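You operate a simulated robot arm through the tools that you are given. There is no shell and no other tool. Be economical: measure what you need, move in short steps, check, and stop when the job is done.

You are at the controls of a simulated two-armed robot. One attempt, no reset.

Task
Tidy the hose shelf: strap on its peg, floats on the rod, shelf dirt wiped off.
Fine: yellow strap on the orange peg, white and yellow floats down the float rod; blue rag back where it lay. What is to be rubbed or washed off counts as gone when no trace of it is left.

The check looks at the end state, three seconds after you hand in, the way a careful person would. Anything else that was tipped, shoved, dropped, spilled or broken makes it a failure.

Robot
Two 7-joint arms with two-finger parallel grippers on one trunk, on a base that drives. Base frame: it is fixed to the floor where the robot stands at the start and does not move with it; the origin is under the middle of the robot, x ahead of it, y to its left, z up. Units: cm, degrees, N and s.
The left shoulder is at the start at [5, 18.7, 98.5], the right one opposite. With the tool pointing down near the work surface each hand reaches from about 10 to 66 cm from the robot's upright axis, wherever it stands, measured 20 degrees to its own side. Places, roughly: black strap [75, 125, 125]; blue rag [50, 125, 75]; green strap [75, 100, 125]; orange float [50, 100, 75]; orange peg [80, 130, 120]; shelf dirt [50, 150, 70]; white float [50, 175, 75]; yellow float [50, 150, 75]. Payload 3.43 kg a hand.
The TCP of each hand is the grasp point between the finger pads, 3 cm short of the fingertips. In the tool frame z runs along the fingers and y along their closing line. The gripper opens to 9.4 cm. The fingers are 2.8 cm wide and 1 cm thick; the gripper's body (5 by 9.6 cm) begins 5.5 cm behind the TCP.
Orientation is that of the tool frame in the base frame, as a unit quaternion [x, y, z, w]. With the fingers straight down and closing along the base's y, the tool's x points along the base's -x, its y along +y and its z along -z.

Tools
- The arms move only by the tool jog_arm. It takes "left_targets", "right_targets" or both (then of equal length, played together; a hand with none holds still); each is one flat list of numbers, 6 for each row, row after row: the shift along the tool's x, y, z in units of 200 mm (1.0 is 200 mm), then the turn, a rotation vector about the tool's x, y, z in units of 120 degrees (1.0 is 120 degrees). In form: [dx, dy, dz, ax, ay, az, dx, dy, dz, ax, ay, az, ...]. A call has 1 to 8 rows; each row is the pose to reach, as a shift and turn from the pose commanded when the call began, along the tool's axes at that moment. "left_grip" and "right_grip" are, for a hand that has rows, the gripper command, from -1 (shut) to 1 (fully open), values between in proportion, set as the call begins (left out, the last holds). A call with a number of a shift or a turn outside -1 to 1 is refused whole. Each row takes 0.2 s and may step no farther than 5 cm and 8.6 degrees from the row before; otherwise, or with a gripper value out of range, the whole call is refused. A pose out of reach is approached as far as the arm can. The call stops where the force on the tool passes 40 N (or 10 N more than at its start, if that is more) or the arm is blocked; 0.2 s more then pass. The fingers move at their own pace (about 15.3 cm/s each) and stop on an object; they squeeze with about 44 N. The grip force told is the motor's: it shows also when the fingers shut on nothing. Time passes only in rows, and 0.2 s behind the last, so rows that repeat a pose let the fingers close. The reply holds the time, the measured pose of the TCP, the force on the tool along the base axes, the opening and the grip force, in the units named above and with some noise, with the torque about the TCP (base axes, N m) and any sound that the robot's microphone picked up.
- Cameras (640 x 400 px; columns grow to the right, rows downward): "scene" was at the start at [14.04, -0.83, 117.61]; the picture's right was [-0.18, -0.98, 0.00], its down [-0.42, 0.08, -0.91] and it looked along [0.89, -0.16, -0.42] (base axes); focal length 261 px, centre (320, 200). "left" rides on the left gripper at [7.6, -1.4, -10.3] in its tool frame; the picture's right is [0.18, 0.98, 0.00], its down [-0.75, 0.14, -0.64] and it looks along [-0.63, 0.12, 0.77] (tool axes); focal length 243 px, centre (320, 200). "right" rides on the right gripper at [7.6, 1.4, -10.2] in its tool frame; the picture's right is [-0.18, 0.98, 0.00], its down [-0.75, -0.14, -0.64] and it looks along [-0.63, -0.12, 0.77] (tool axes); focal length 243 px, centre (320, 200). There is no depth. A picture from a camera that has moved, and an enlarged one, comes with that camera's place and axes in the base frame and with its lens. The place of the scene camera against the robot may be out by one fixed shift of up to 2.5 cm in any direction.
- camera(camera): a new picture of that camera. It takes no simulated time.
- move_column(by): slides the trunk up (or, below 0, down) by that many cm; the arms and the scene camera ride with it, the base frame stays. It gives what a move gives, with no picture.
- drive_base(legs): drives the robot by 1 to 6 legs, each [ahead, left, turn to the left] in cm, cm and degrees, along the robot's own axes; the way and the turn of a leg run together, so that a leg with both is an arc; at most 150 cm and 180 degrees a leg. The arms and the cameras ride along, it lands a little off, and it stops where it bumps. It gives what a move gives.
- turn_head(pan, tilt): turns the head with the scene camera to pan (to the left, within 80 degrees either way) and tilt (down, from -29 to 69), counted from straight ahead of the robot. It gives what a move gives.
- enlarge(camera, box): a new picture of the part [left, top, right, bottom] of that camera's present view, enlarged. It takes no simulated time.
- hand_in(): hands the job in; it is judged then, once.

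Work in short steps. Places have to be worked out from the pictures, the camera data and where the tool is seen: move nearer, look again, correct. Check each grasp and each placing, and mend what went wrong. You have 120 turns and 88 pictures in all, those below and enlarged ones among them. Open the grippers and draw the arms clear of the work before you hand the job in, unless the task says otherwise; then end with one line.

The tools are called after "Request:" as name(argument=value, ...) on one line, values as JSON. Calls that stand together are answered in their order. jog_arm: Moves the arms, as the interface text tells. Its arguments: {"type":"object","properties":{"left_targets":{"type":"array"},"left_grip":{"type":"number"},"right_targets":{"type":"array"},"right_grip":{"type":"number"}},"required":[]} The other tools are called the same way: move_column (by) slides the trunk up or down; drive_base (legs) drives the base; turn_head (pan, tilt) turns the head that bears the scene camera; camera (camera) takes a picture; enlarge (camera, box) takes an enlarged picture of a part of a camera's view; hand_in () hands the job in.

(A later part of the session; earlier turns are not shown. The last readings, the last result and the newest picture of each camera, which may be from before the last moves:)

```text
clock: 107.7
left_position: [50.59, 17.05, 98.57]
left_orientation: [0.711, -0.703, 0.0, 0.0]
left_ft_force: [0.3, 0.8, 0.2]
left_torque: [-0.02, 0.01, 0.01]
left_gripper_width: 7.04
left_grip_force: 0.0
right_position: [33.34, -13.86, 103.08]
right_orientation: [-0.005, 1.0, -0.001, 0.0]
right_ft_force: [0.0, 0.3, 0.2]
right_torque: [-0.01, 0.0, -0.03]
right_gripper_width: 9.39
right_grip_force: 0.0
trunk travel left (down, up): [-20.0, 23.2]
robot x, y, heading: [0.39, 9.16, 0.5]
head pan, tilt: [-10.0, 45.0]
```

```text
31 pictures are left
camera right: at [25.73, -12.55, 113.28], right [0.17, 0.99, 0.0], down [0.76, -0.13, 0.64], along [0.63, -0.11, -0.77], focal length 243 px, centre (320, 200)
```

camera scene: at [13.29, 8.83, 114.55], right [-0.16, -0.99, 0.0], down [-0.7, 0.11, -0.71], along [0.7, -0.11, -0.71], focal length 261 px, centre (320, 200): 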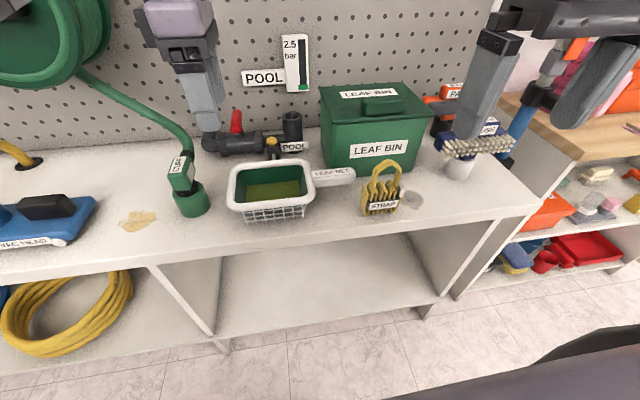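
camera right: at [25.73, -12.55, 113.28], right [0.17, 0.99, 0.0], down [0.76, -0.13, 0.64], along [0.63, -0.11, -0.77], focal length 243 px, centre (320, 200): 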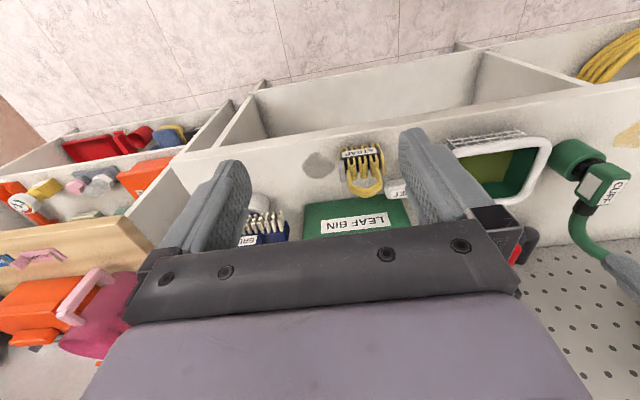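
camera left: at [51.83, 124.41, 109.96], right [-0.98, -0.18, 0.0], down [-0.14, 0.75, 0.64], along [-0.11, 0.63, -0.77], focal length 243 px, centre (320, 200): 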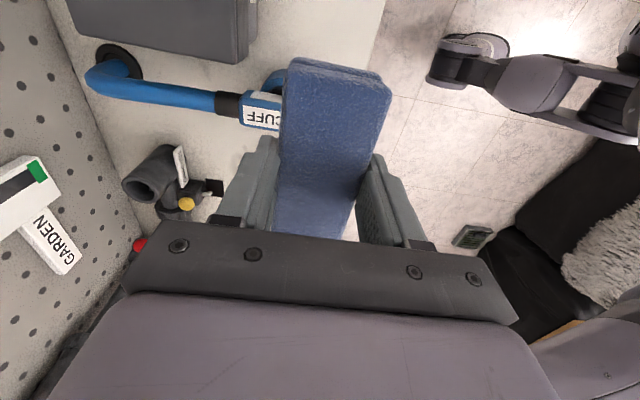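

I enlarge the strap in both views.

Request:
enlarge(camera="scene", box=[330, 140, 450, 230])

Request:
enlarge(camera="right", box=[290, 110, 450, 230])

```text
4.44 times, centred on (390, 185) of scene
camera zoom: at [13.29, 8.83, 114.55], right [-0.16, -0.99, 0.0], down [-0.7, 0.11, -0.71], along [0.7, -0.11, -0.71], focal length 1160 px, centre (9, 267)
```

zoom: 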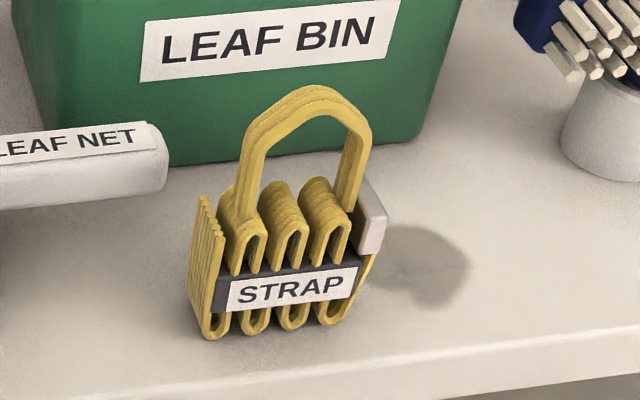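

```text
3.33 times, centred on (370, 170) of right
camera zoom: at [25.73, -12.55, 113.28], right [0.17, 0.99, 0.0], down [0.76, -0.13, 0.64], along [0.63, -0.11, -0.77], focal length 809 px, centre (153, 300)
```

zoom: 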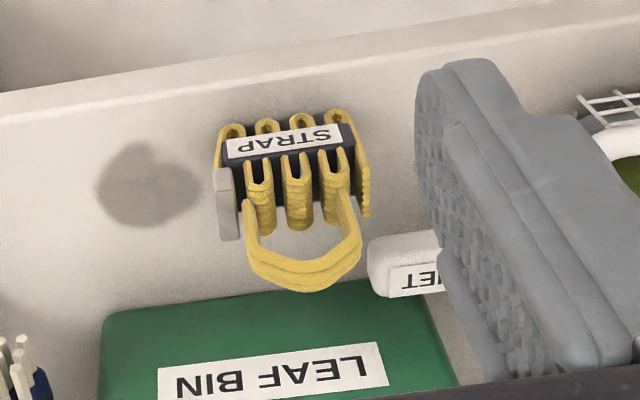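

The strap stands upright, with its bundle y from −13.1 to −5.8, front face at x ≈ 46.4, and loop top at z ≈ 86. I'll pitch the right tool 45° forward to grip it from the front, first moving forward high above and rotating.

Request:
jog_arm(right_targets=[-0.2, 0.1, 0, 0, 0, 0, -0.4, 0.22, 0, 0, 0, 0, -0.4, 0.22, 0, 0, -0.0625, 0, -0.4, 0.22, 0, 0, -0.125, 0, -0.4, 0.22, 0, 0, -0.1875, 0, -0.4, 0.22, 0, 0, -0.25, 0, -0.4, 0.22, 0, 0, -0.3125, 0, -0.4, 0.22, 0, 0, -0.375, 0], right_grip=1)

Request:
camera(camera="right")

```text
clock: 109.5
left_position: [50.55, 17.0, 98.54]
left_orientation: [0.711, -0.703, 0.0, 0.0]
left_ft_force: [0.7, -0.3, 0.9]
left_torque: [0.01, 0.01, 0.01]
left_gripper_width: 7.05
left_grip_force: 0.1
right_position: [41.28, -9.45, 103.06]
right_orientation: [-0.005, 0.923, 0.003, 0.384]
right_ft_force: [0.2, -0.9, 0.1]
right_torque: [-0.01, -0.01, 0.02]
right_gripper_width: 9.41
right_grip_force: 0.1
trunk travel left (down, up): [-20.0, 23.2]
robot x, y, heading: [0.08, 9.22, 0.8]
head pan, tilt: [-10.0, 45.0]
```

```text
28 pictures are left
camera right: at [28.66, -8.14, 104.87], right [0.12, 0.98, 0.13], down [0.08, -0.14, 0.99], along [0.99, -0.11, -0.09], focal length 243 px, centre (320, 200)
```

right: 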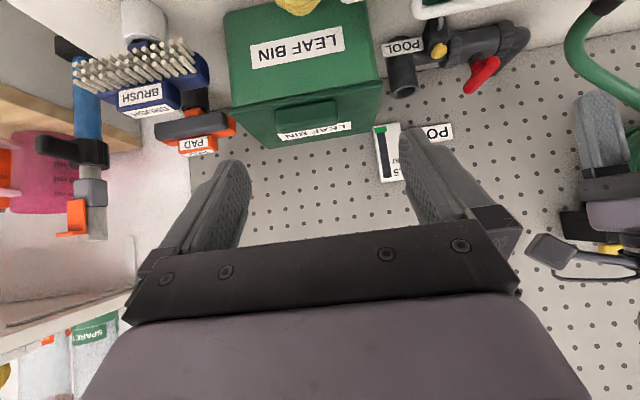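

Rotation done. I descend in front of the strap to TCP (38, −9.5, 82) and look.

Request:
jog_arm(right_targets=[0.172, 0, 0.125, 0, 0, 0, 0.344, 0, 0.25, 0, 0, 0, 0.515, 0, 0.376, 0, 0, 0, 0.687, 0, 0.5, 0, 0, 0, 0.859, 0, 0.626, 0, 0, 0, 0.859, 0, 0.626, 0, 0, 0])

Request:
camera(camera="right")

Request:
enlarge(camera="scene", box=[300, 120, 480, 255])

```text
clock: 110.9
left_position: [50.51, 17.01, 98.52]
left_orientation: [0.712, -0.703, 0.001, -0.001]
left_ft_force: [0.6, -0.9, 0.1]
left_torque: [-0.01, 0.01, 0.01]
left_gripper_width: 7.04
left_grip_force: 0.1
right_position: [39.76, -8.69, 81.74]
right_orientation: [-0.006, 0.924, 0.003, 0.383]
right_ft_force: [0.1, 0.4, 0.9]
right_torque: [0.02, 0.01, 0.05]
right_gripper_width: 9.39
right_grip_force: 0.0
right hand out of reach, approached as far as the arm can: row 4, 5, 6
trunk travel left (down, up): [-20.0, 23.2]
robot x, y, heading: [0.38, 8.97, 0.6]
head pan, tilt: [-10.0, 45.0]
```

```text
27 pictures are left
camera right: at [27.08, -7.53, 83.68], right [0.12, 0.98, 0.13], down [0.08, -0.14, 0.99], along [0.99, -0.11, -0.1], focal length 243 px, centre (320, 200)
```

right: 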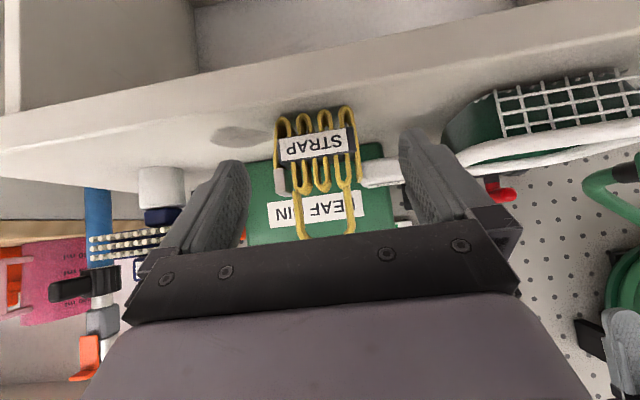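

```text
2.96 times, centred on (390, 188) of scene
camera zoom: at [13.29, 8.82, 114.54], right [-0.16, -0.99, 0.0], down [-0.7, 0.11, -0.71], along [0.7, -0.11, -0.71], focal length 774 px, centre (113, 237)
```

zoom: 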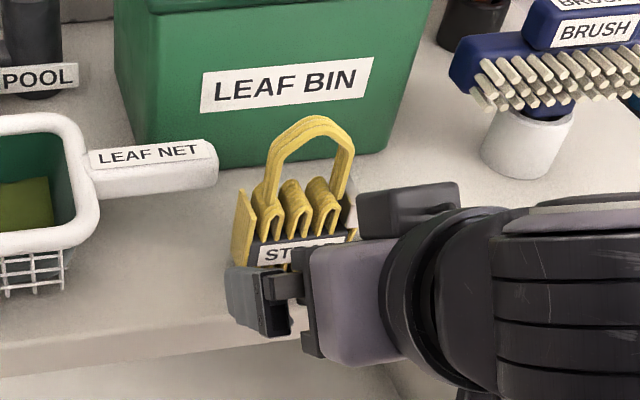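

That pose was slightly too near the body. The strap bundle's centre is at about (47.5, −9.6). I move forward and down to about (41.5, −9.6, 79) and read the pose.

Request:
jog_arm(right_targets=[-0.009, 0, 0.115, 0, 0, 0, -0.018, 0, 0.23, 0, 0, 0, -0.018, 0, 0.23, 0, 0, 0])

Request:
camera(camera="right")

```text
clock: 111.7
left_position: [50.59, 17.0, 98.56]
left_orientation: [0.711, -0.703, 0.0, -0.001]
left_ft_force: [0.6, 0.0, 0.6]
left_torque: [0.0, -0.02, 0.0]
left_gripper_width: 7.04
left_grip_force: 0.1
right_position: [43.36, -8.9, 78.87]
right_orientation: [-0.005, 0.924, 0.001, 0.383]
right_ft_force: [-0.3, 0.0, -0.4]
right_torque: [0.01, 0.02, -0.02]
right_gripper_width: 9.4
right_grip_force: 0.1
trunk travel left (down, up): [-20.0, 23.2]
robot x, y, heading: [-0.02, 9.23, 0.8]
head pan, tilt: [-10.0, 45.0]
```

```text
25 pictures are left
camera right: at [30.74, -7.58, 80.7], right [0.12, 0.98, 0.13], down [0.08, -0.14, 0.99], along [0.99, -0.11, -0.1], focal length 243 px, centre (320, 200)
```

right: 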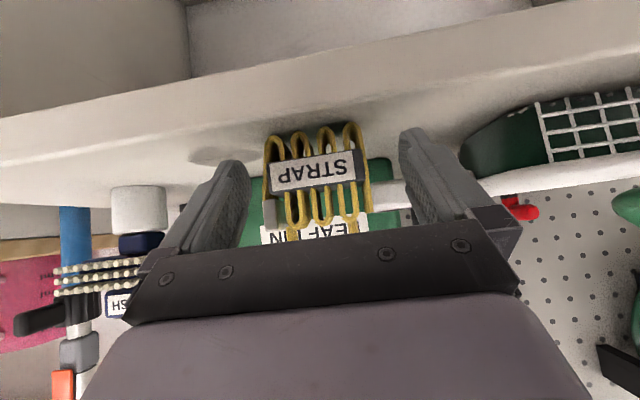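

The strap's centre is about 0.9 cm to the right (−y). I shift, then advance to TCP (47.5, −9.8, 78.4).

Request:
jog_arm(right_targets=[0, -0.045, 0, 0, 0, 0, -0.044, -0.045, 0.055, 0, 0, 0, -0.088, -0.045, 0.11, 0, 0, 0, -0.131, -0.045, 0.166, 0, 0, 0, -0.131, -0.045, 0.166, 0, 0, 0])

Request:
camera(camera="right")

Request:
enlarge(camera="scene", box=[300, 120, 480, 255])

```text
clock: 112.9
left_position: [50.57, 17.08, 98.67]
left_orientation: [0.712, -0.703, 0.001, -0.001]
left_ft_force: [0.2, 0.4, -0.8]
left_torque: [0.03, 0.01, 0.01]
left_gripper_width: 7.05
left_grip_force: 0.1
right_position: [47.5, -9.76, 78.5]
right_orientation: [-0.006, 0.923, 0.002, 0.384]
right_ft_force: [-0.2, -0.1, 0.7]
right_torque: [0.01, 0.01, -0.01]
right_gripper_width: 9.39
right_grip_force: 0.0
trunk travel left (down, up): [-20.0, 23.2]
robot x, y, heading: [0.79, 9.22, 0.8]
head pan, tilt: [-10.0, 45.0]
```

```text
24 pictures are left
camera right: at [34.92, -8.49, 80.3], right [0.12, 0.98, 0.13], down [0.08, -0.14, 0.99], along [0.99, -0.11, -0.1], focal length 243 px, centre (320, 200)
```

right: 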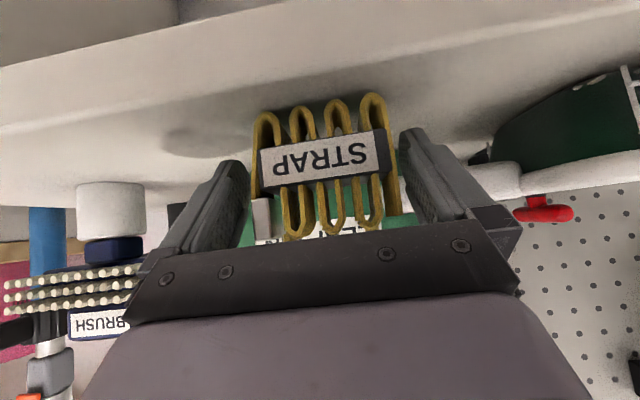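

```text
2.96 times, centred on (390, 188) of scene
camera zoom: at [13.29, 8.83, 114.54], right [-0.16, -0.99, 0.0], down [-0.7, 0.11, -0.71], along [0.7, -0.11, -0.71], focal length 774 px, centre (113, 237)
```

zoom: 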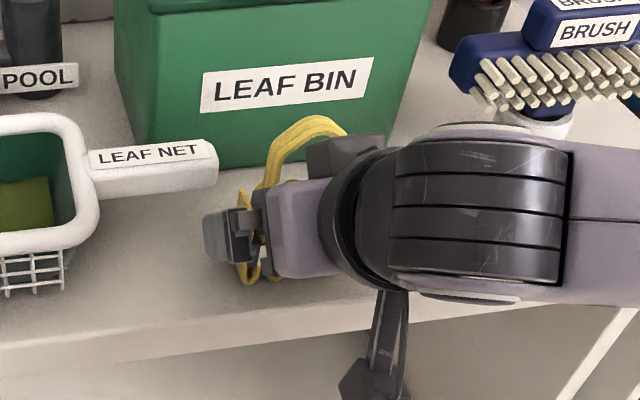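

The strap sits between the fingers with small even gaps. I close, then lift a little and check.

Request:
jog_arm(right_targets=[0, 0, 0, 0, 0, 0, 0, 0, 0, 0, 0, 0, 0, 0, 0, 0, 0, 0], right_grip=-1)

Request:
jog_arm(right_targets=[-0.05, 0, -0.05, 0, 0, 0, -0.15, 0, -0.15, 0, 0, 0, -0.25, 0, -0.25, 0, 0, 0, -0.25, 0, -0.25, 0, 0, 0])

Request:
camera(camera="right")

Request:
enlarge(camera="scene", box=[300, 80, 480, 215])

```text
clock: 113.7
left_position: [50.6, 17.04, 98.58]
left_orientation: [0.712, -0.703, 0.0, 0.0]
left_ft_force: [0.3, 0.1, -0.6]
left_torque: [0.04, -0.01, -0.02]
left_gripper_width: 7.04
left_grip_force: 0.0
right_position: [47.56, -9.7, 78.42]
right_orientation: [-0.006, 0.924, 0.002, 0.383]
right_ft_force: [0.0, 0.9, 0.8]
right_torque: [-0.03, -0.03, 0.02]
right_gripper_width: 7.79
right_grip_force: 44.1
trunk travel left (down, up): [-20.0, 23.2]
robot x, y, heading: [0.3, 9.42, 1.0]
head pan, tilt: [-10.0, 45.0]
```

```text
clock: 114.7
left_position: [50.66, 17.02, 98.64]
left_orientation: [0.712, -0.703, 0.001, 0.0]
left_ft_force: [0.3, -0.9, -1.4]
left_torque: [-0.03, 0.02, 0.0]
left_gripper_width: 7.04
left_grip_force: 0.1
right_position: [47.33, -9.65, 85.45]
right_orientation: [-0.006, 0.924, 0.002, 0.382]
right_ft_force: [-0.1, -0.1, -1.0]
right_torque: [0.02, 0.02, -0.02]
right_gripper_width: 7.75
right_grip_force: 43.9
trunk travel left (down, up): [-20.0, 23.2]
robot x, y, heading: [0.43, 9.65, 0.8]
head pan, tilt: [-10.0, 45.0]
```

```text
22 pictures are left
camera right: at [34.81, -8.39, 87.37], right [0.12, 0.98, 0.13], down [0.08, -0.14, 0.99], along [0.99, -0.11, -0.1], focal length 243 px, centre (320, 200)
```

right: 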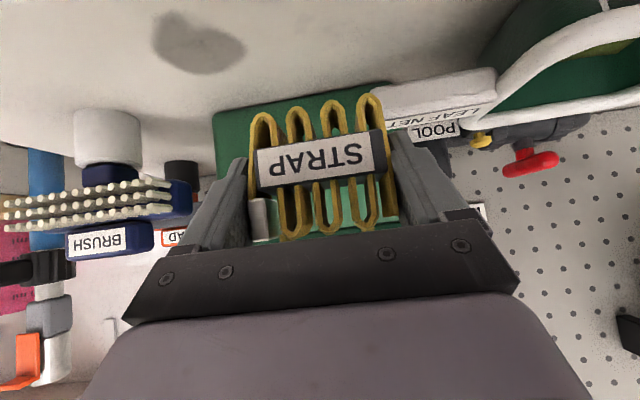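

```text
2.96 times, centred on (390, 148) of scene
camera zoom: at [13.29, 8.83, 114.54], right [-0.16, -0.99, 0.0], down [-0.7, 0.11, -0.71], along [0.7, -0.11, -0.71], focal length 774 px, centre (113, 356)
```

zoom: 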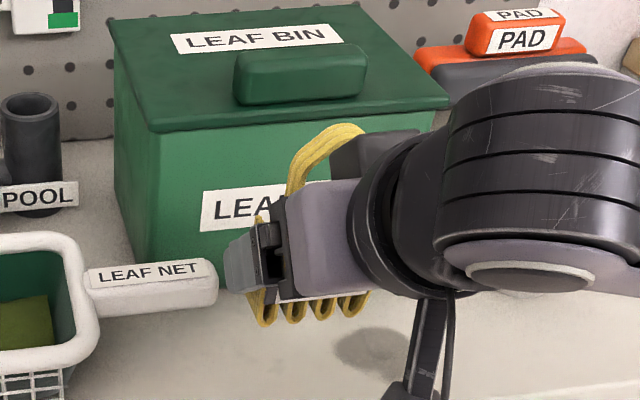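

Strap held firmly (7.75 cm). I raise the column by 20 cm, then drive back, left, and forward to the peg.

Request:
move_column(by=22)

Request:
drive_base(legs=[[-25, 0, -0.8], [0, 139, 0], [25, 0, 0]])

Request:
turn_head(pan=-15, tilt=15)

Request:
camera(camera="scene")

Request:
camera(camera="right")

```text
clock: 117.0
left_position: [50.55, 17.14, 120.52]
left_orientation: [0.711, -0.703, 0.0, 0.0]
left_ft_force: [-0.3, -0.3, 0.6]
left_torque: [0.05, 0.01, 0.03]
left_gripper_width: 7.06
left_grip_force: 0.1
right_position: [47.34, -9.52, 107.47]
right_orientation: [-0.006, 0.924, 0.003, 0.383]
right_ft_force: [-0.2, 0.9, -0.1]
right_torque: [0.02, -0.01, 0.03]
right_gripper_width: 7.76
right_grip_force: 43.9
trunk travel left (down, up): [-42.0, 1.2]
robot x, y, heading: [0.05, 9.24, 0.6]
head pan, tilt: [-10.0, 45.0]
```

```text
clock: 132.4
left_position: [52.62, 155.29, 120.59]
left_orientation: [-0.699, 0.715, -0.001, 0.0]
left_ft_force: [-0.1, 0.6, 0.1]
left_torque: [0.0, 0.04, 0.0]
left_gripper_width: 7.08
left_grip_force: 0.1
right_position: [48.62, 128.77, 107.42]
right_orientation: [0.011, 0.924, -0.004, 0.383]
right_ft_force: [0.2, 0.4, -1.5]
right_torque: [0.02, 0.03, 0.01]
right_gripper_width: 7.73
right_grip_force: 44.0
trunk travel left (down, up): [-42.0, 1.2]
robot x, y, heading: [2.15, 149.25, -1.1]
head pan, tilt: [-10.0, 45.0]
```

```text
clock: 133.3
left_position: [52.53, 155.17, 120.64]
left_orientation: [-0.699, 0.715, 0.0, 0.001]
left_ft_force: [0.5, 0.8, -0.6]
left_torque: [0.03, -0.01, 0.0]
left_gripper_width: 7.06
left_grip_force: 0.0
right_position: [48.52, 128.79, 107.47]
right_orientation: [0.01, 0.924, -0.004, 0.383]
right_ft_force: [-0.6, -0.1, -0.8]
right_torque: [0.02, -0.01, -0.02]
right_gripper_width: 7.72
right_grip_force: 44.5
trunk travel left (down, up): [-42.0, 1.2]
robot x, y, heading: [2.35, 149.21, -1.4]
head pan, tilt: [-15.0, 15.0]
```

```text
20 pictures are left
camera scene: at [16.02, 147.34, 141.21], right [-0.28, -0.96, 0.0], down [-0.25, 0.07, -0.97], along [0.93, -0.27, -0.26], focal length 261 px, centre (320, 200)
```

scene: 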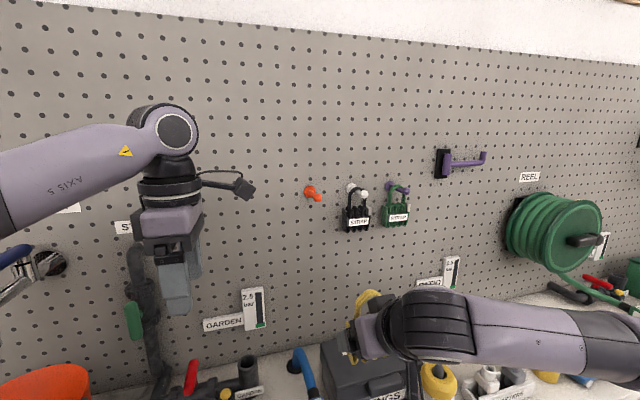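

```text
19 pictures are left
camera right: at [35.97, 130.45, 109.34], right [0.15, 0.98, 0.13], down [0.08, -0.14, 0.99], along [0.99, -0.14, -0.1], focal length 243 px, centre (320, 200)
```

right: 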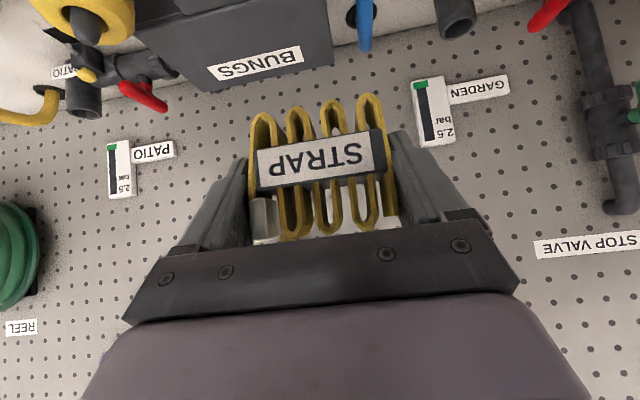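

I enlarge the peg for triangulation against the previous view.

Request:
enlarge(camera="scene", box=[280, 170, 360, 230])

```text
6.67 times, centred on (320, 200) of scene
camera zoom: at [16.02, 147.34, 141.21], right [-0.28, -0.96, 0.0], down [-0.25, 0.07, -0.97], along [0.93, -0.27, -0.26], focal length 1741 px, centre (320, 200)
```

zoom: 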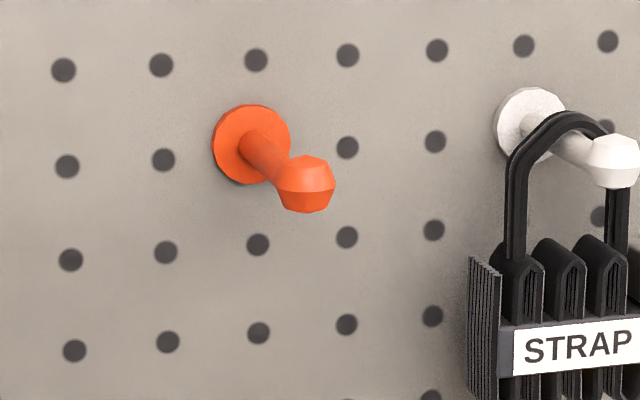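

The 45° grip would bring the gripper body against the peg's ball when hanging, so I'll regrip lower and flatter. I'll set the strap down on the cleaned free area of the shelf at about (47, 149): drive there, then lower the column.

Request:
drive_base(legs=[[-6, 0, 1.4], [0, 20, 0]])

Request:
turn_head(pan=-20, tilt=45)

Request:
camera(camera="scene")

```text
clock: 136.3
left_position: [46.25, 176.45, 120.57]
left_orientation: [0.709, -0.706, 0.0, 0.0]
left_ft_force: [-0.1, 0.3, -0.4]
left_torque: [0.01, 0.01, -0.01]
left_gripper_width: 7.05
left_grip_force: 0.1
right_position: [42.78, 149.74, 107.45]
right_orientation: [-0.002, 0.924, 0.001, 0.383]
right_ft_force: [0.0, 1.1, -0.6]
right_torque: [-0.03, 0.03, -0.01]
right_gripper_width: 7.73
right_grip_force: 44.4
trunk travel left (down, up): [-42.0, 1.2]
robot x, y, heading: [-3.99, 168.99, 0.2]
head pan, tilt: [-15.0, 15.0]
```

```text
clock: 137.2
left_position: [46.25, 176.45, 120.54]
left_orientation: [0.708, -0.706, 0.001, 0.0]
left_ft_force: [0.4, 1.0, 0.9]
left_torque: [-0.01, -0.01, -0.04]
left_gripper_width: 7.02
left_grip_force: 0.1
right_position: [42.91, 149.73, 107.38]
right_orientation: [-0.003, 0.924, 0.001, 0.382]
right_ft_force: [-0.5, 0.7, -1.0]
right_torque: [0.0, 0.01, -0.01]
right_gripper_width: 7.74
right_grip_force: 43.8
trunk travel left (down, up): [-42.0, 1.2]
robot x, y, heading: [-4.58, 169.14, 0.2]
head pan, tilt: [-20.0, 45.0]
```

```text
17 pictures are left
camera scene: at [8.49, 167.19, 136.55], right [-0.34, -0.94, 0.0], down [-0.66, 0.24, -0.71], along [0.67, -0.24, -0.71], focal length 261 px, centre (320, 200)
```

scene: 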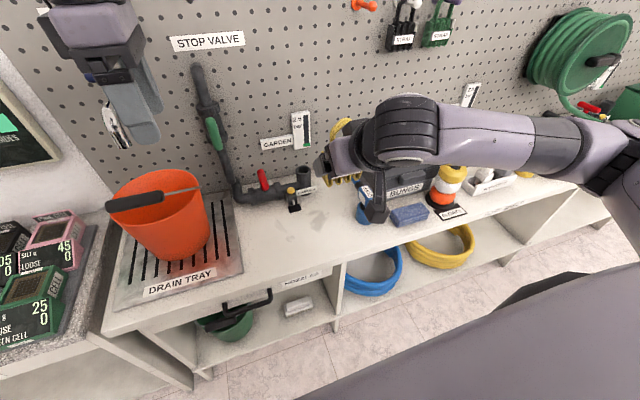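

The area is clear. I lower the column 22 cm, then move forward 5 cm and down to set the strap at z_TCP ≈ 78.5.

Request:
move_column(by=-22)

Request:
jog_arm(right_targets=[-0.088, 0, 0.088, 0, 0, 0, -0.177, 0, 0.177, 0, 0, 0, -0.07, 0, 0.284, 0, 0, 0, 0.02, 0, 0.374, 0, 0, 0, 0.06, 0, 0.414, 0, 0, 0, 0.06, 0, 0.414, 0, 0, 0])

```text
clock: 139.6
left_position: [46.2, 176.45, 98.73]
left_orientation: [0.708, -0.706, 0.0, 0.0]
left_ft_force: [-0.7, -0.1, -0.3]
left_torque: [0.03, 0.01, -0.01]
left_gripper_width: 7.05
left_grip_force: 0.1
right_position: [42.72, 149.92, 85.41]
right_orientation: [-0.002, 0.924, 0.001, 0.382]
right_ft_force: [-0.1, -0.1, -2.3]
right_torque: [0.0, 0.01, 0.0]
right_gripper_width: 7.73
right_grip_force: 44.4
trunk travel left (down, up): [-20.0, 23.2]
robot x, y, heading: [-4.17, 169.05, 0.2]
head pan, tilt: [-20.0, 45.0]
```

```text
clock: 141.0
left_position: [46.22, 176.46, 98.58]
left_orientation: [0.708, -0.706, 0.0, 0.0]
left_ft_force: [0.6, 0.1, -0.1]
left_torque: [0.03, -0.01, 0.02]
left_gripper_width: 7.05
left_grip_force: 0.1
right_position: [47.98, 149.82, 78.69]
right_orientation: [-0.002, 0.924, 0.001, 0.383]
right_ft_force: [-0.2, 0.3, 0.2]
right_torque: [0.01, 0.0, 0.03]
right_gripper_width: 7.72
right_grip_force: 43.7
trunk travel left (down, up): [-20.0, 23.2]
robot x, y, heading: [-3.73, 168.85, 0.2]
head pan, tilt: [-20.0, 45.0]
```

Slightly above; I lower 0.25 cm, release, and back off 7 cm in −x.

Request:
jog_arm(right_targets=[0.009, 0, 0.009, 0, 0, 0, 0.009, 0, 0.009, 0, 0, 0])

Request:
jog_arm(right_targets=[0, 0, 0, 0, 0, 0, 0, 0, 0, 0, 0, 0, 0.03, 0, -0.03, 0, 0, 0, 0.1, 0, -0.1, 0, 0, 0, 0.19, 0, -0.19, 0, 0, 0, 0.27, 0, -0.27, 0, 0, 0, 0.27, 0, -0.27, 0, 0, 0], right_grip=1)

Request:
camera(camera="right")

```text
clock: 141.6
left_position: [46.26, 176.5, 98.7]
left_orientation: [0.709, -0.706, 0.001, 0.0]
left_ft_force: [0.5, -0.7, -0.8]
left_torque: [0.01, 0.0, -0.04]
left_gripper_width: 7.06
left_grip_force: 0.1
right_position: [47.75, 149.92, 78.6]
right_orientation: [-0.001, 0.924, 0.0, 0.383]
right_ft_force: [0.0, 0.2, -0.9]
right_torque: [-0.02, -0.03, 0.02]
right_gripper_width: 7.75
right_grip_force: 44.4
trunk travel left (down, up): [-20.0, 23.2]
robot x, y, heading: [-4.37, 169.01, -0.0]
head pan, tilt: [-20.0, 45.0]
```

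```text
clock: 143.2
left_position: [46.13, 176.46, 98.64]
left_orientation: [0.708, -0.706, 0.001, 0.0]
left_ft_force: [0.5, 0.5, 0.7]
left_torque: [0.01, 0.0, -0.06]
left_gripper_width: 7.03
left_grip_force: 0.1
right_position: [40.17, 149.84, 78.61]
right_orientation: [-0.002, 0.924, 0.001, 0.382]
right_ft_force: [-0.7, 0.7, -0.2]
right_torque: [0.04, -0.01, 0.0]
right_gripper_width: 9.42
right_grip_force: 0.0
trunk travel left (down, up): [-20.0, 23.2]
robot x, y, heading: [-4.31, 169.17, 0.0]
head pan, tilt: [-20.0, 45.0]
```

```text
16 pictures are left
camera right: at [27.62, 151.23, 80.44], right [0.13, 0.98, 0.13], down [0.08, -0.14, 0.99], along [0.99, -0.11, -0.1], focal length 243 px, centre (320, 200)
```

right: 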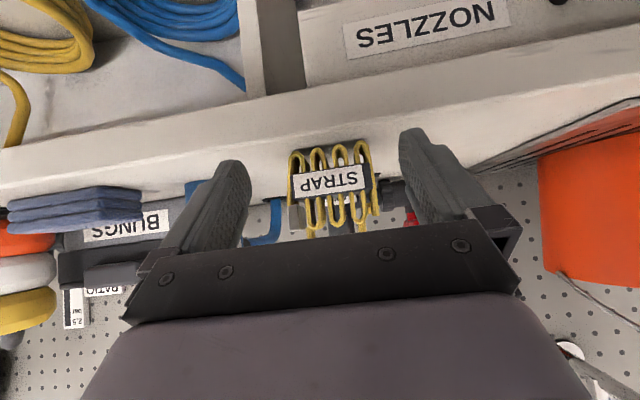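

Strap stands upright. I back the base 8 cm, extend the hand 8 cm, then flatten the tool to 15° pitch in front of the strap.

Request:
drive_base(legs=[[-8, 0, 0]])

Request:
jog_arm(right_targets=[-0.1, 0, 0.1, 0, 0, 0, -0.2, 0, 0.2, 0, 0, 0, -0.283, 0, 0.283, 0, 0, 0, -0.283, 0, 0.283, 0, -0.0625, 0, -0.283, 0, 0.283, 0, -0.125, 0, -0.283, 0, 0.283, 0, -0.1875, 0, -0.283, 0, 0.283, 0, -0.25, 0, -0.283, 0, 0.283, 0, -0.25, 0])

Request:
camera(camera="right")

```text
clock: 144.2
left_position: [38.08, 176.48, 98.62]
left_orientation: [0.709, -0.705, 0.001, 0.0]
left_ft_force: [0.0, -0.2, 0.4]
left_torque: [-0.03, 0.01, -0.03]
left_gripper_width: 7.05
left_grip_force: 0.0
right_position: [32.31, 149.87, 78.68]
right_orientation: [-0.003, 0.924, 0.001, 0.383]
right_ft_force: [0.8, 0.1, 0.5]
right_torque: [-0.01, 0.0, 0.0]
right_gripper_width: 9.42
right_grip_force: 0.1
trunk travel left (down, up): [-20.0, 23.2]
robot x, y, heading: [-11.8, 169.3, 0.4]
head pan, tilt: [-20.0, 45.0]
```

```text
clock: 146.0
left_position: [38.09, 176.38, 98.6]
left_orientation: [0.709, -0.705, 0.001, -0.001]
left_ft_force: [0.9, -0.1, -0.4]
left_torque: [-0.05, 0.0, 0.01]
left_gripper_width: 7.03
left_grip_force: 0.1
right_position: [39.99, 152.31, 78.56]
right_orientation: [-0.012, 0.876, 0.019, 0.482]
right_ft_force: [-0.3, 0.5, 0.1]
right_torque: [0.02, -0.01, 0.01]
right_gripper_width: 9.42
right_grip_force: 0.1
right hand out of reach, approached as far as the arm can: row 5, 6, 7, 8
trunk travel left (down, up): [-20.0, 23.2]
robot x, y, heading: [-12.09, 169.33, 0.5]
head pan, tilt: [-20.0, 45.0]
```

```text
15 pictures are left
camera right: at [27.19, 153.23, 77.66], right [0.06, 0.98, 0.18], down [-0.13, -0.17, 0.98], along [0.99, -0.08, 0.12], focal length 243 px, centre (320, 200)
```

right: 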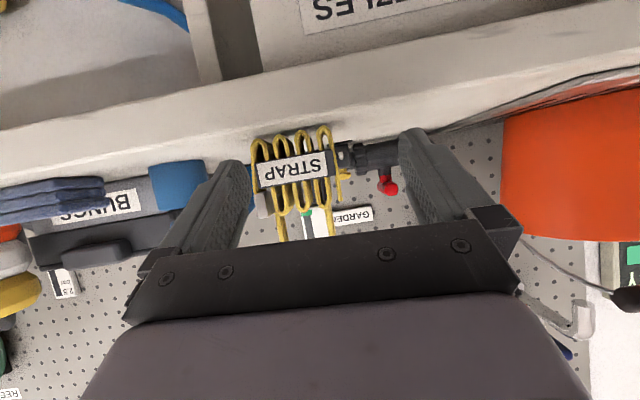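

Reach limits the pitch to about 32°. A 30° pitch with a lower grip suffices for peg clearance. I raise the hand 8 cm and drop the column 8 cm so the shoulder is lower.

Request:
jog_arm(right_targets=[-0.112, 0, -0.071, 0, 0, 0, -0.225, 0, -0.143, 0, 0, 0, -0.338, 0, -0.214, 0, 0, 0, -0.338, 0, -0.214, 0, 0, 0])

Request:
move_column(by=-8)

```text
clock: 147.0
left_position: [38.07, 176.41, 98.62]
left_orientation: [0.709, -0.706, 0.0, -0.001]
left_ft_force: [-0.3, 0.3, 0.0]
left_torque: [0.02, -0.02, 0.04]
left_gripper_width: 7.04
left_grip_force: 0.0
right_position: [40.13, 152.17, 86.51]
right_orientation: [-0.013, 0.876, 0.018, 0.481]
right_ft_force: [-0.5, -0.2, -0.1]
right_torque: [0.01, 0.0, -0.01]
right_gripper_width: 9.38
right_grip_force: 0.0
trunk travel left (down, up): [-20.0, 23.2]
robot x, y, heading: [-11.91, 169.24, 0.1]
head pan, tilt: [-20.0, 45.0]
```

```text
clock: 148.2
left_position: [38.02, 176.53, 90.52]
left_orientation: [0.709, -0.705, 0.0, -0.001]
left_ft_force: [0.0, 0.2, -0.7]
left_torque: [0.04, 0.03, 0.01]
left_gripper_width: 7.05
left_grip_force: 0.1
right_position: [40.1, 152.16, 78.67]
right_orientation: [-0.013, 0.876, 0.019, 0.481]
right_ft_force: [0.9, -0.1, -0.6]
right_torque: [-0.01, -0.02, 0.0]
right_gripper_width: 9.41
right_grip_force: 0.0
trunk travel left (down, up): [-12.0, 31.2]
robot x, y, heading: [-12.48, 168.83, 0.5]
head pan, tilt: [-20.0, 45.0]
```

I correct the small yaw/roll to a clean 30° pitch, move y to 149.85 and z to about 77, and check.

Request:
jog_arm(right_targets=[0.0, -0.06, 0.0, 0.011, -0.01, 0.001, 0.034, -0.1175, 0.021, 0.022, -0.0205, 0.002, 0.068, -0.1175, 0.043, 0.022, -0.0205, 0.002, 0.068, -0.1175, 0.043, 0.022, -0.0205, 0.002])

Request:
camera(camera="right")

```text
clock: 149.2
left_position: [38.13, 176.55, 90.62]
left_orientation: [0.709, -0.705, 0.0, -0.001]
left_ft_force: [-0.4, -0.2, -0.4]
left_torque: [-0.01, -0.03, -0.01]
left_gripper_width: 7.05
left_grip_force: 0.0
right_position: [40.06, 149.72, 76.84]
right_orientation: [0.0, 0.866, 0.001, 0.5]
right_ft_force: [-0.4, 0.6, 0.9]
right_torque: [0.0, 0.02, 0.0]
right_gripper_width: 9.41
right_grip_force: 0.0
trunk travel left (down, up): [-12.0, 31.2]
robot x, y, heading: [-12.27, 169.34, 0.3]
head pan, tilt: [-20.0, 45.0]
```

```text
14 pictures are left
camera right: at [27.45, 151.18, 75.36], right [0.09, 0.98, 0.16], down [-0.18, -0.14, 0.97], along [0.98, -0.12, 0.16], focal length 243 px, centre (320, 200)
```

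right: 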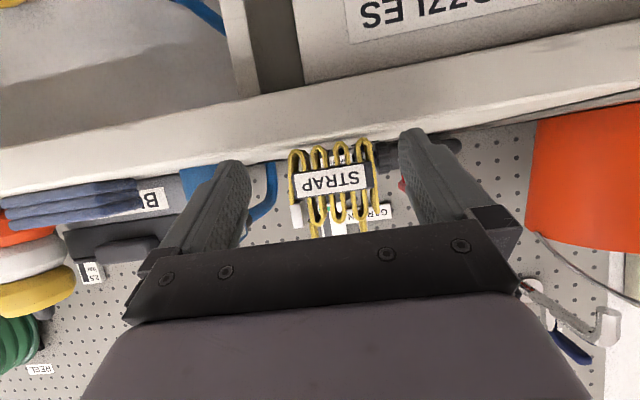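

Clean 30° pitch and centred. I advance to TCP (47.8, 149.8, 77.3).

Request:
jog_arm(right_targets=[-0.07, 0.005, 0.1, 0, 0, 0, -0.143, 0.005, 0.218, 0, 0, 0, -0.2145, 0.005, 0.3265, 0, 0, 0, -0.2145, 0.005, 0.3265, 0, 0, 0])

Request:
camera(camera="right")

```text
clock: 150.2
left_position: [38.05, 176.58, 90.59]
left_orientation: [0.709, -0.705, 0.001, 0.0]
left_ft_force: [0.2, -0.9, -0.1]
left_torque: [-0.03, 0.01, 0.02]
left_gripper_width: 7.08
left_grip_force: 0.1
right_position: [47.95, 149.75, 77.1]
right_orientation: [0.001, 0.866, 0.0, 0.5]
right_ft_force: [0.1, -0.1, 0.4]
right_torque: [0.0, 0.03, 0.0]
right_gripper_width: 9.41
right_grip_force: 0.0
trunk travel left (down, up): [-12.0, 31.2]
robot x, y, heading: [-12.33, 169.29, 0.6]
head pan, tilt: [-20.0, 45.0]
```

```text
13 pictures are left
camera right: at [35.26, 151.2, 75.75], right [0.09, 0.98, 0.16], down [-0.18, -0.14, 0.97], along [0.98, -0.12, 0.16], focal length 243 px, centre (320, 200)
```

right: 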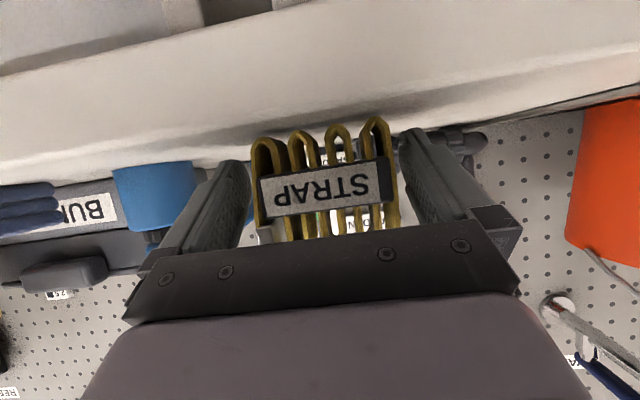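

Centred. I close and lift 8 cm.

Request:
jog_arm(right_targets=[0, 0, 0, 0, 0, 0, 0, 0, 0, 0, 0, 0, 0, 0, 0, 0, 0, 0], right_grip=-1)

Request:
jog_arm(right_targets=[-0.043, 0, -0.025, 0, 0, 0, -0.173, 0, -0.1, 0, 0, 0, -0.346, 0, -0.2, 0, 0, 0, -0.346, 0, -0.2, 0, 0, 0])

Request:
camera(camera="right")

```text
clock: 151.0
left_position: [38.11, 176.37, 90.53]
left_orientation: [0.709, -0.706, 0.001, 0.0]
left_ft_force: [-0.3, 0.0, 0.7]
left_torque: [0.0, 0.01, 0.0]
left_gripper_width: 7.02
left_grip_force: 0.0
right_position: [47.91, 149.68, 77.17]
right_orientation: [0.0, 0.866, 0.0, 0.5]
right_ft_force: [0.0, -0.3, 0.1]
right_torque: [0.0, -0.01, 0.02]
right_gripper_width: 7.76
right_grip_force: 44.7
trunk travel left (down, up): [-12.0, 31.2]
robot x, y, heading: [-12.39, 169.23, 0.2]
head pan, tilt: [-20.0, 45.0]
```

```text
clock: 152.0
left_position: [38.12, 176.54, 90.7]
left_orientation: [0.709, -0.705, 0.0, 0.0]
left_ft_force: [-0.5, 0.4, 0.3]
left_torque: [0.0, -0.05, 0.02]
left_gripper_width: 7.04
left_grip_force: 0.2
right_position: [47.97, 149.76, 85.31]
right_orientation: [0.001, 0.866, 0.0, 0.5]
right_ft_force: [0.5, 0.9, -1.0]
right_torque: [-0.02, 0.0, 0.01]
right_gripper_width: 7.76
right_grip_force: 44.1
trunk travel left (down, up): [-12.0, 31.2]
robot x, y, heading: [-12.33, 169.22, 0.2]
head pan, tilt: [-20.0, 45.0]
```

```text
12 pictures are left
camera right: at [35.23, 151.24, 83.9], right [0.09, 0.98, 0.16], down [-0.18, -0.14, 0.97], along [0.98, -0.12, 0.16], focal length 243 px, centre (320, 200)
```

right: 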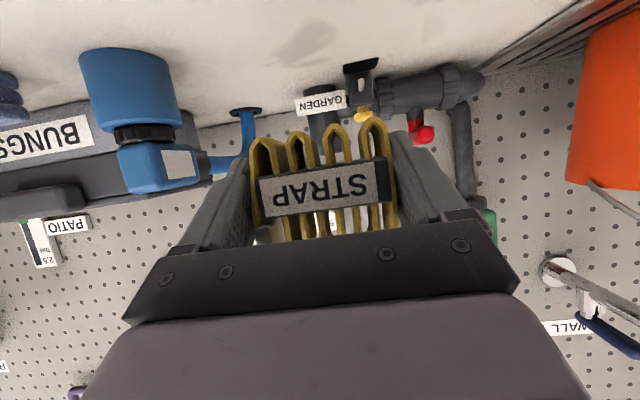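

Held (7.76 cm). I raise the column 31 cm, then drive right 20 and ahead 14.

Request:
move_column(by=31)

Request:
drive_base(legs=[[0, -20, 0], [14, 0, 0]])

Request:
turn_head(pan=-20, tilt=20)

Request:
enlarge(camera="scene", box=[220, 100, 460, 300])

```text
clock: 155.1
left_position: [38.24, 176.47, 121.56]
left_orientation: [0.71, -0.705, 0.001, -0.001]
left_ft_force: [0.0, 0.6, -0.1]
left_torque: [0.01, 0.01, -0.02]
left_gripper_width: 7.07
left_grip_force: 0.0
right_position: [47.93, 149.82, 116.32]
right_orientation: [0.0, 0.866, 0.0, 0.501]
right_ft_force: [1.1, 0.4, -2.1]
right_torque: [-0.01, 0.02, 0.0]
right_gripper_width: 7.75
right_grip_force: 44.0
trunk travel left (down, up): [-43.0, 0.2]
robot x, y, heading: [-12.52, 169.25, 0.2]
head pan, tilt: [-20.0, 45.0]
```

```text
clock: 158.4
left_position: [52.42, 156.72, 121.52]
left_orientation: [0.708, -0.706, 0.001, 0.0]
left_ft_force: [0.2, -0.5, 0.0]
left_torque: [0.02, 0.01, 0.02]
left_gripper_width: 7.05
left_grip_force: 0.0
right_position: [62.22, 130.02, 116.32]
right_orientation: [0.001, 0.866, 0.0, 0.5]
right_ft_force: [0.0, 1.2, -0.4]
right_torque: [0.03, -0.03, 0.03]
right_gripper_width: 7.75
right_grip_force: 44.0
trunk travel left (down, up): [-43.0, 0.2]
robot x, y, heading: [2.12, 149.36, 0.2]
head pan, tilt: [-20.0, 45.0]
```

```text
clock: 159.3
left_position: [52.42, 156.69, 121.64]
left_orientation: [0.708, -0.706, 0.0, -0.001]
left_ft_force: [-0.6, -0.8, -0.3]
left_torque: [0.04, 0.02, 0.01]
left_gripper_width: 7.04
left_grip_force: 0.0
right_position: [62.22, 129.89, 116.35]
right_orientation: [0.001, 0.866, 0.0, 0.501]
right_ft_force: [0.1, 0.0, -0.8]
right_torque: [-0.02, -0.01, -0.02]
right_gripper_width: 7.75
right_grip_force: 43.6
trunk travel left (down, up): [-43.0, 0.2]
robot x, y, heading: [2.06, 149.18, 0.3]
head pan, tilt: [-20.0, 20.0]
```

```text
2.00 times, centred on (340, 200) of scene
camera zoom: at [15.82, 147.03, 141.4], right [-0.34, -0.94, 0.0], down [-0.32, 0.12, -0.94], along [0.88, -0.32, -0.34], focal length 522 px, centre (280, 200)
```

zoom: 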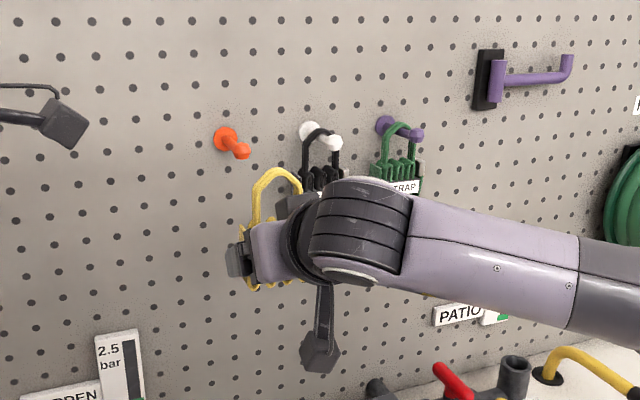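

I enlarge closer on the peg and loop to measure alignment.

Request:
enlarge(camera="scene", box=[290, 145, 390, 245])

```text
4.00 times, centred on (340, 195) of scene
camera zoom: at [15.82, 147.03, 141.4], right [-0.34, -0.94, 0.0], down [-0.32, 0.12, -0.94], along [0.88, -0.32, -0.34], focal length 1044 px, centre (240, 220)
```

zoom: 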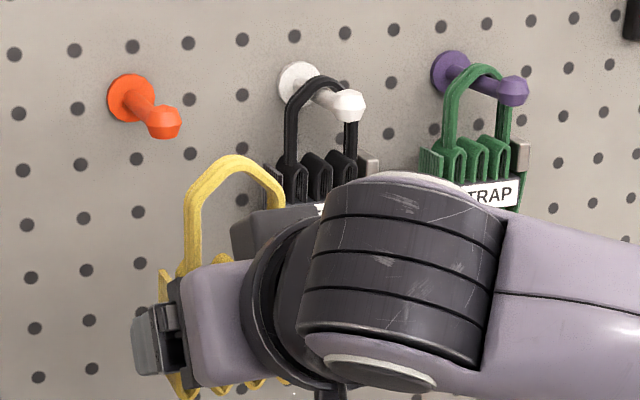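

The loop needs about +0.35 in y and +1.75 in z relative to the ball. I apply that, then advance 8.3 cm to just in front of the ball.

Request:
jog_arm(right_targets=[-0.076, 0.0175, -0.044, 0, 0, 0, -0.145, 0.0175, 0.076, 0, 0, 0, -0.215, 0.0175, 0.196, 0, 0, 0, -0.2835, 0.0175, 0.316, 0, 0, 0, -0.2835, 0.0175, 0.316, 0, 0, 0])

Request:
enlarge(camera="scene", box=[280, 130, 380, 230])

```text
clock: 160.5
left_position: [52.48, 156.62, 121.6]
left_orientation: [0.708, -0.706, 0.001, -0.001]
left_ft_force: [0.7, -0.9, 0.8]
left_torque: [0.0, -0.03, 0.01]
left_gripper_width: 7.05
left_grip_force: 0.1
right_position: [70.27, 130.33, 118.12]
right_orientation: [0.001, 0.865, 0.0, 0.501]
right_ft_force: [0.1, 0.5, 0.8]
right_torque: [-0.03, 0.0, -0.01]
right_gripper_width: 7.75
right_grip_force: 43.9
trunk travel left (down, up): [-43.0, 0.2]
robot x, y, heading: [2.22, 149.29, 0.2]
head pan, tilt: [-20.0, 20.0]
```

```text
4.00 times, centred on (330, 180) of scene
camera zoom: at [15.79, 147.02, 141.41], right [-0.34, -0.94, 0.0], down [-0.32, 0.12, -0.94], along [0.88, -0.32, -0.34], focal length 1044 px, centre (280, 280)
```

zoom: 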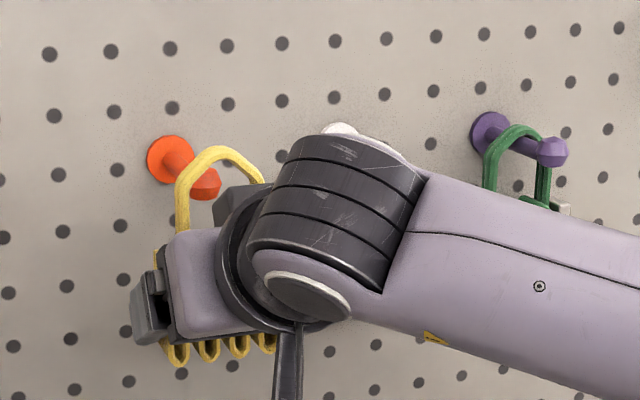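

The loop frames the ball; extrapolating, I need about −0.4 in y. I advance 4 cm with that correction and look.

Request:
jog_arm(right_targets=[0, -0.02, 0, 0, 0, 0, -0.05, -0.02, 0.087, 0, 0, 0, -0.1, -0.02, 0.173, 0, 0, 0, -0.1, -0.02, 0.173, 0, 0, 0])

Request:
enlarge(camera="scene", box=[290, 140, 360, 210])

```text
clock: 161.5
left_position: [52.46, 156.73, 121.66]
left_orientation: [0.708, -0.706, 0.0, -0.002]
left_ft_force: [-0.5, -0.6, -0.3]
left_torque: [0.02, 0.03, 0.03]
left_gripper_width: 7.04
left_grip_force: 0.0
right_position: [74.41, 129.86, 118.01]
right_orientation: [0.001, 0.866, 0.0, 0.5]
right_ft_force: [0.0, -0.8, -0.2]
right_torque: [0.03, -0.01, 0.0]
right_gripper_width: 7.74
right_grip_force: 44.7
trunk travel left (down, up): [-43.0, 0.2]
robot x, y, heading: [1.87, 149.25, 0.1]
head pan, tilt: [-20.0, 20.0]
```

```text
5.71 times, centred on (325, 175) of scene
camera zoom: at [15.81, 147.02, 141.41], right [-0.34, -0.94, 0.0], down [-0.32, 0.12, -0.94], along [0.88, -0.32, -0.34], focal length 1492 px, centre (291, 343)
```

zoom: 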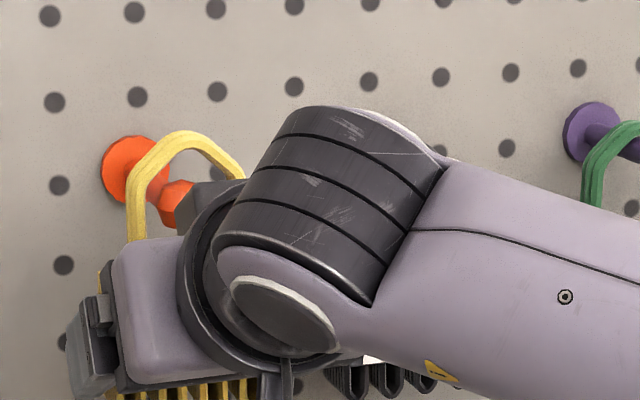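

The ball is inside the loop with no contact. I advance another 2.6 cm in small rows while lowering slightly (0.4 cm).

Request:
jog_arm(right_targets=[-0.008, 0, 0.03, 0, 0, 0, -0.016, 0, 0.06, 0, 0, 0, -0.03, 0, 0.09, 0, 0, 0, -0.047, 0, 0.122, 0, 0, 0, -0.047, 0, 0.122, 0, 0, 0])

Request:
enlarge(camera="scene", box=[290, 140, 360, 210])

```text
clock: 162.7
left_position: [52.04, 156.68, 121.82]
left_orientation: [0.708, -0.706, 0.002, -0.002]
left_ft_force: [-0.2, 0.4, -0.2]
left_torque: [-0.01, 0.02, -0.02]
left_gripper_width: 7.06
left_grip_force: 0.0
right_position: [76.73, 129.9, 117.99]
right_orientation: [0.0, 0.865, 0.001, 0.502]
right_ft_force: [-25.0, -2.8, -1.0]
right_torque: [0.15, -1.67, 0.15]
right_gripper_width: 7.73
right_grip_force: 44.4
trunk travel left (down, up): [-43.0, 0.2]
robot x, y, heading: [2.12, 148.98, 0.4]
head pan, tilt: [-20.0, 20.0]
```

```text
5.71 times, centred on (325, 175) of scene
camera zoom: at [15.35, 146.98, 141.46], right [-0.34, -0.94, 0.0], down [-0.32, 0.12, -0.94], along [0.89, -0.32, -0.34], focal length 1492 px, centre (291, 343)
```

zoom: 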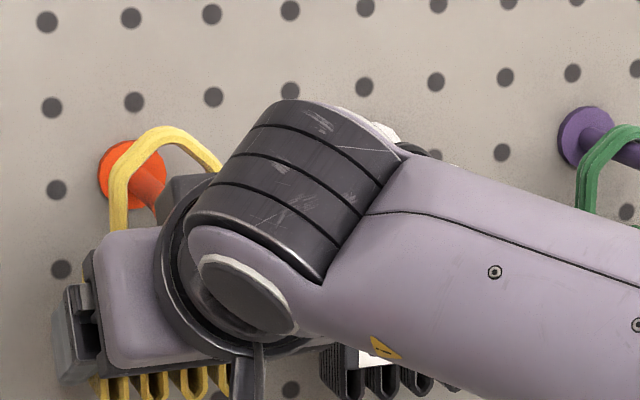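

The 25 N push acts about 6.7 cm above the TCP, so the ball touched the top of the gripper body; the loop is already past the ball. I back off 0.8 cm and lower until the loop rests on the rod.

Request:
jog_arm(right_targets=[0.02, 0, -0.035, 0, 0, 0, 0.041, 0, -0.023, 0, 0, 0, 0.063, 0, -0.01, 0, 0, 0, 0.085, 0, 0.0025, 0, 0, 0, 0.085, 0, 0.0025, 0, 0, 0])

Request:
enlarge(camera="scene", box=[290, 140, 360, 210])

```text
clock: 163.9
left_position: [52.42, 156.91, 121.61]
left_orientation: [0.708, -0.706, 0.0, -0.002]
left_ft_force: [1.0, 0.3, 0.7]
left_torque: [-0.01, -0.01, -0.01]
left_gripper_width: 7.06
left_grip_force: 0.1
right_position: [76.19, 130.07, 116.3]
right_orientation: [0.001, 0.865, 0.0, 0.501]
right_ft_force: [0.1, 0.4, 2.9]
right_torque: [-0.05, 0.02, -0.03]
right_gripper_width: 7.74
right_grip_force: 44.0
trunk travel left (down, up): [-43.0, 0.2]
robot x, y, heading: [2.28, 149.56, 0.1]
head pan, tilt: [-20.0, 20.0]
```

```text
5.71 times, centred on (325, 175) of scene
camera zoom: at [15.78, 147.07, 141.42], right [-0.34, -0.94, 0.0], down [-0.32, 0.12, -0.94], along [0.88, -0.32, -0.34], focal length 1492 px, centre (291, 343)
```

zoom: 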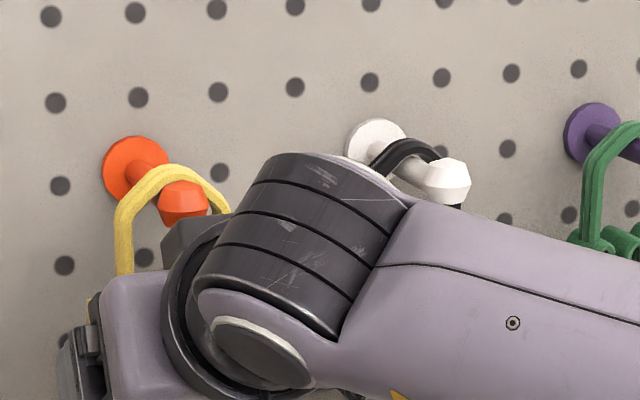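

The ball now sits in front of the loop and the rod starts to carry it (2.9 N). I advance 0.9 cm deeper onto the rod, then check the force.

Request:
jog_arm(right_targets=[-0.011, 0, 0.019, 0, 0, 0, -0.0225, 0, 0.039, 0, 0, 0, -0.0185, 0, 0.0415, 0, 0, 0, -0.0185, 0, 0.0415, 0, 0, 0])

```text
clock: 164.9
left_position: [52.47, 156.79, 121.74]
left_orientation: [0.709, -0.705, 0.001, 0.0]
left_ft_force: [0.7, 0.3, -0.2]
left_torque: [0.0, 0.0, 0.01]
left_gripper_width: 7.04
left_grip_force: 0.0
right_position: [77.12, 130.11, 116.2]
right_orientation: [0.0, 0.865, 0.001, 0.501]
right_ft_force: [0.1, 4.6, 5.8]
right_torque: [-0.26, 0.04, 0.0]
right_gripper_width: 7.76
right_grip_force: 43.8
trunk travel left (down, up): [-43.0, 0.2]
robot x, y, heading: [2.33, 149.15, 0.2]
head pan, tilt: [-20.0, 20.0]
```

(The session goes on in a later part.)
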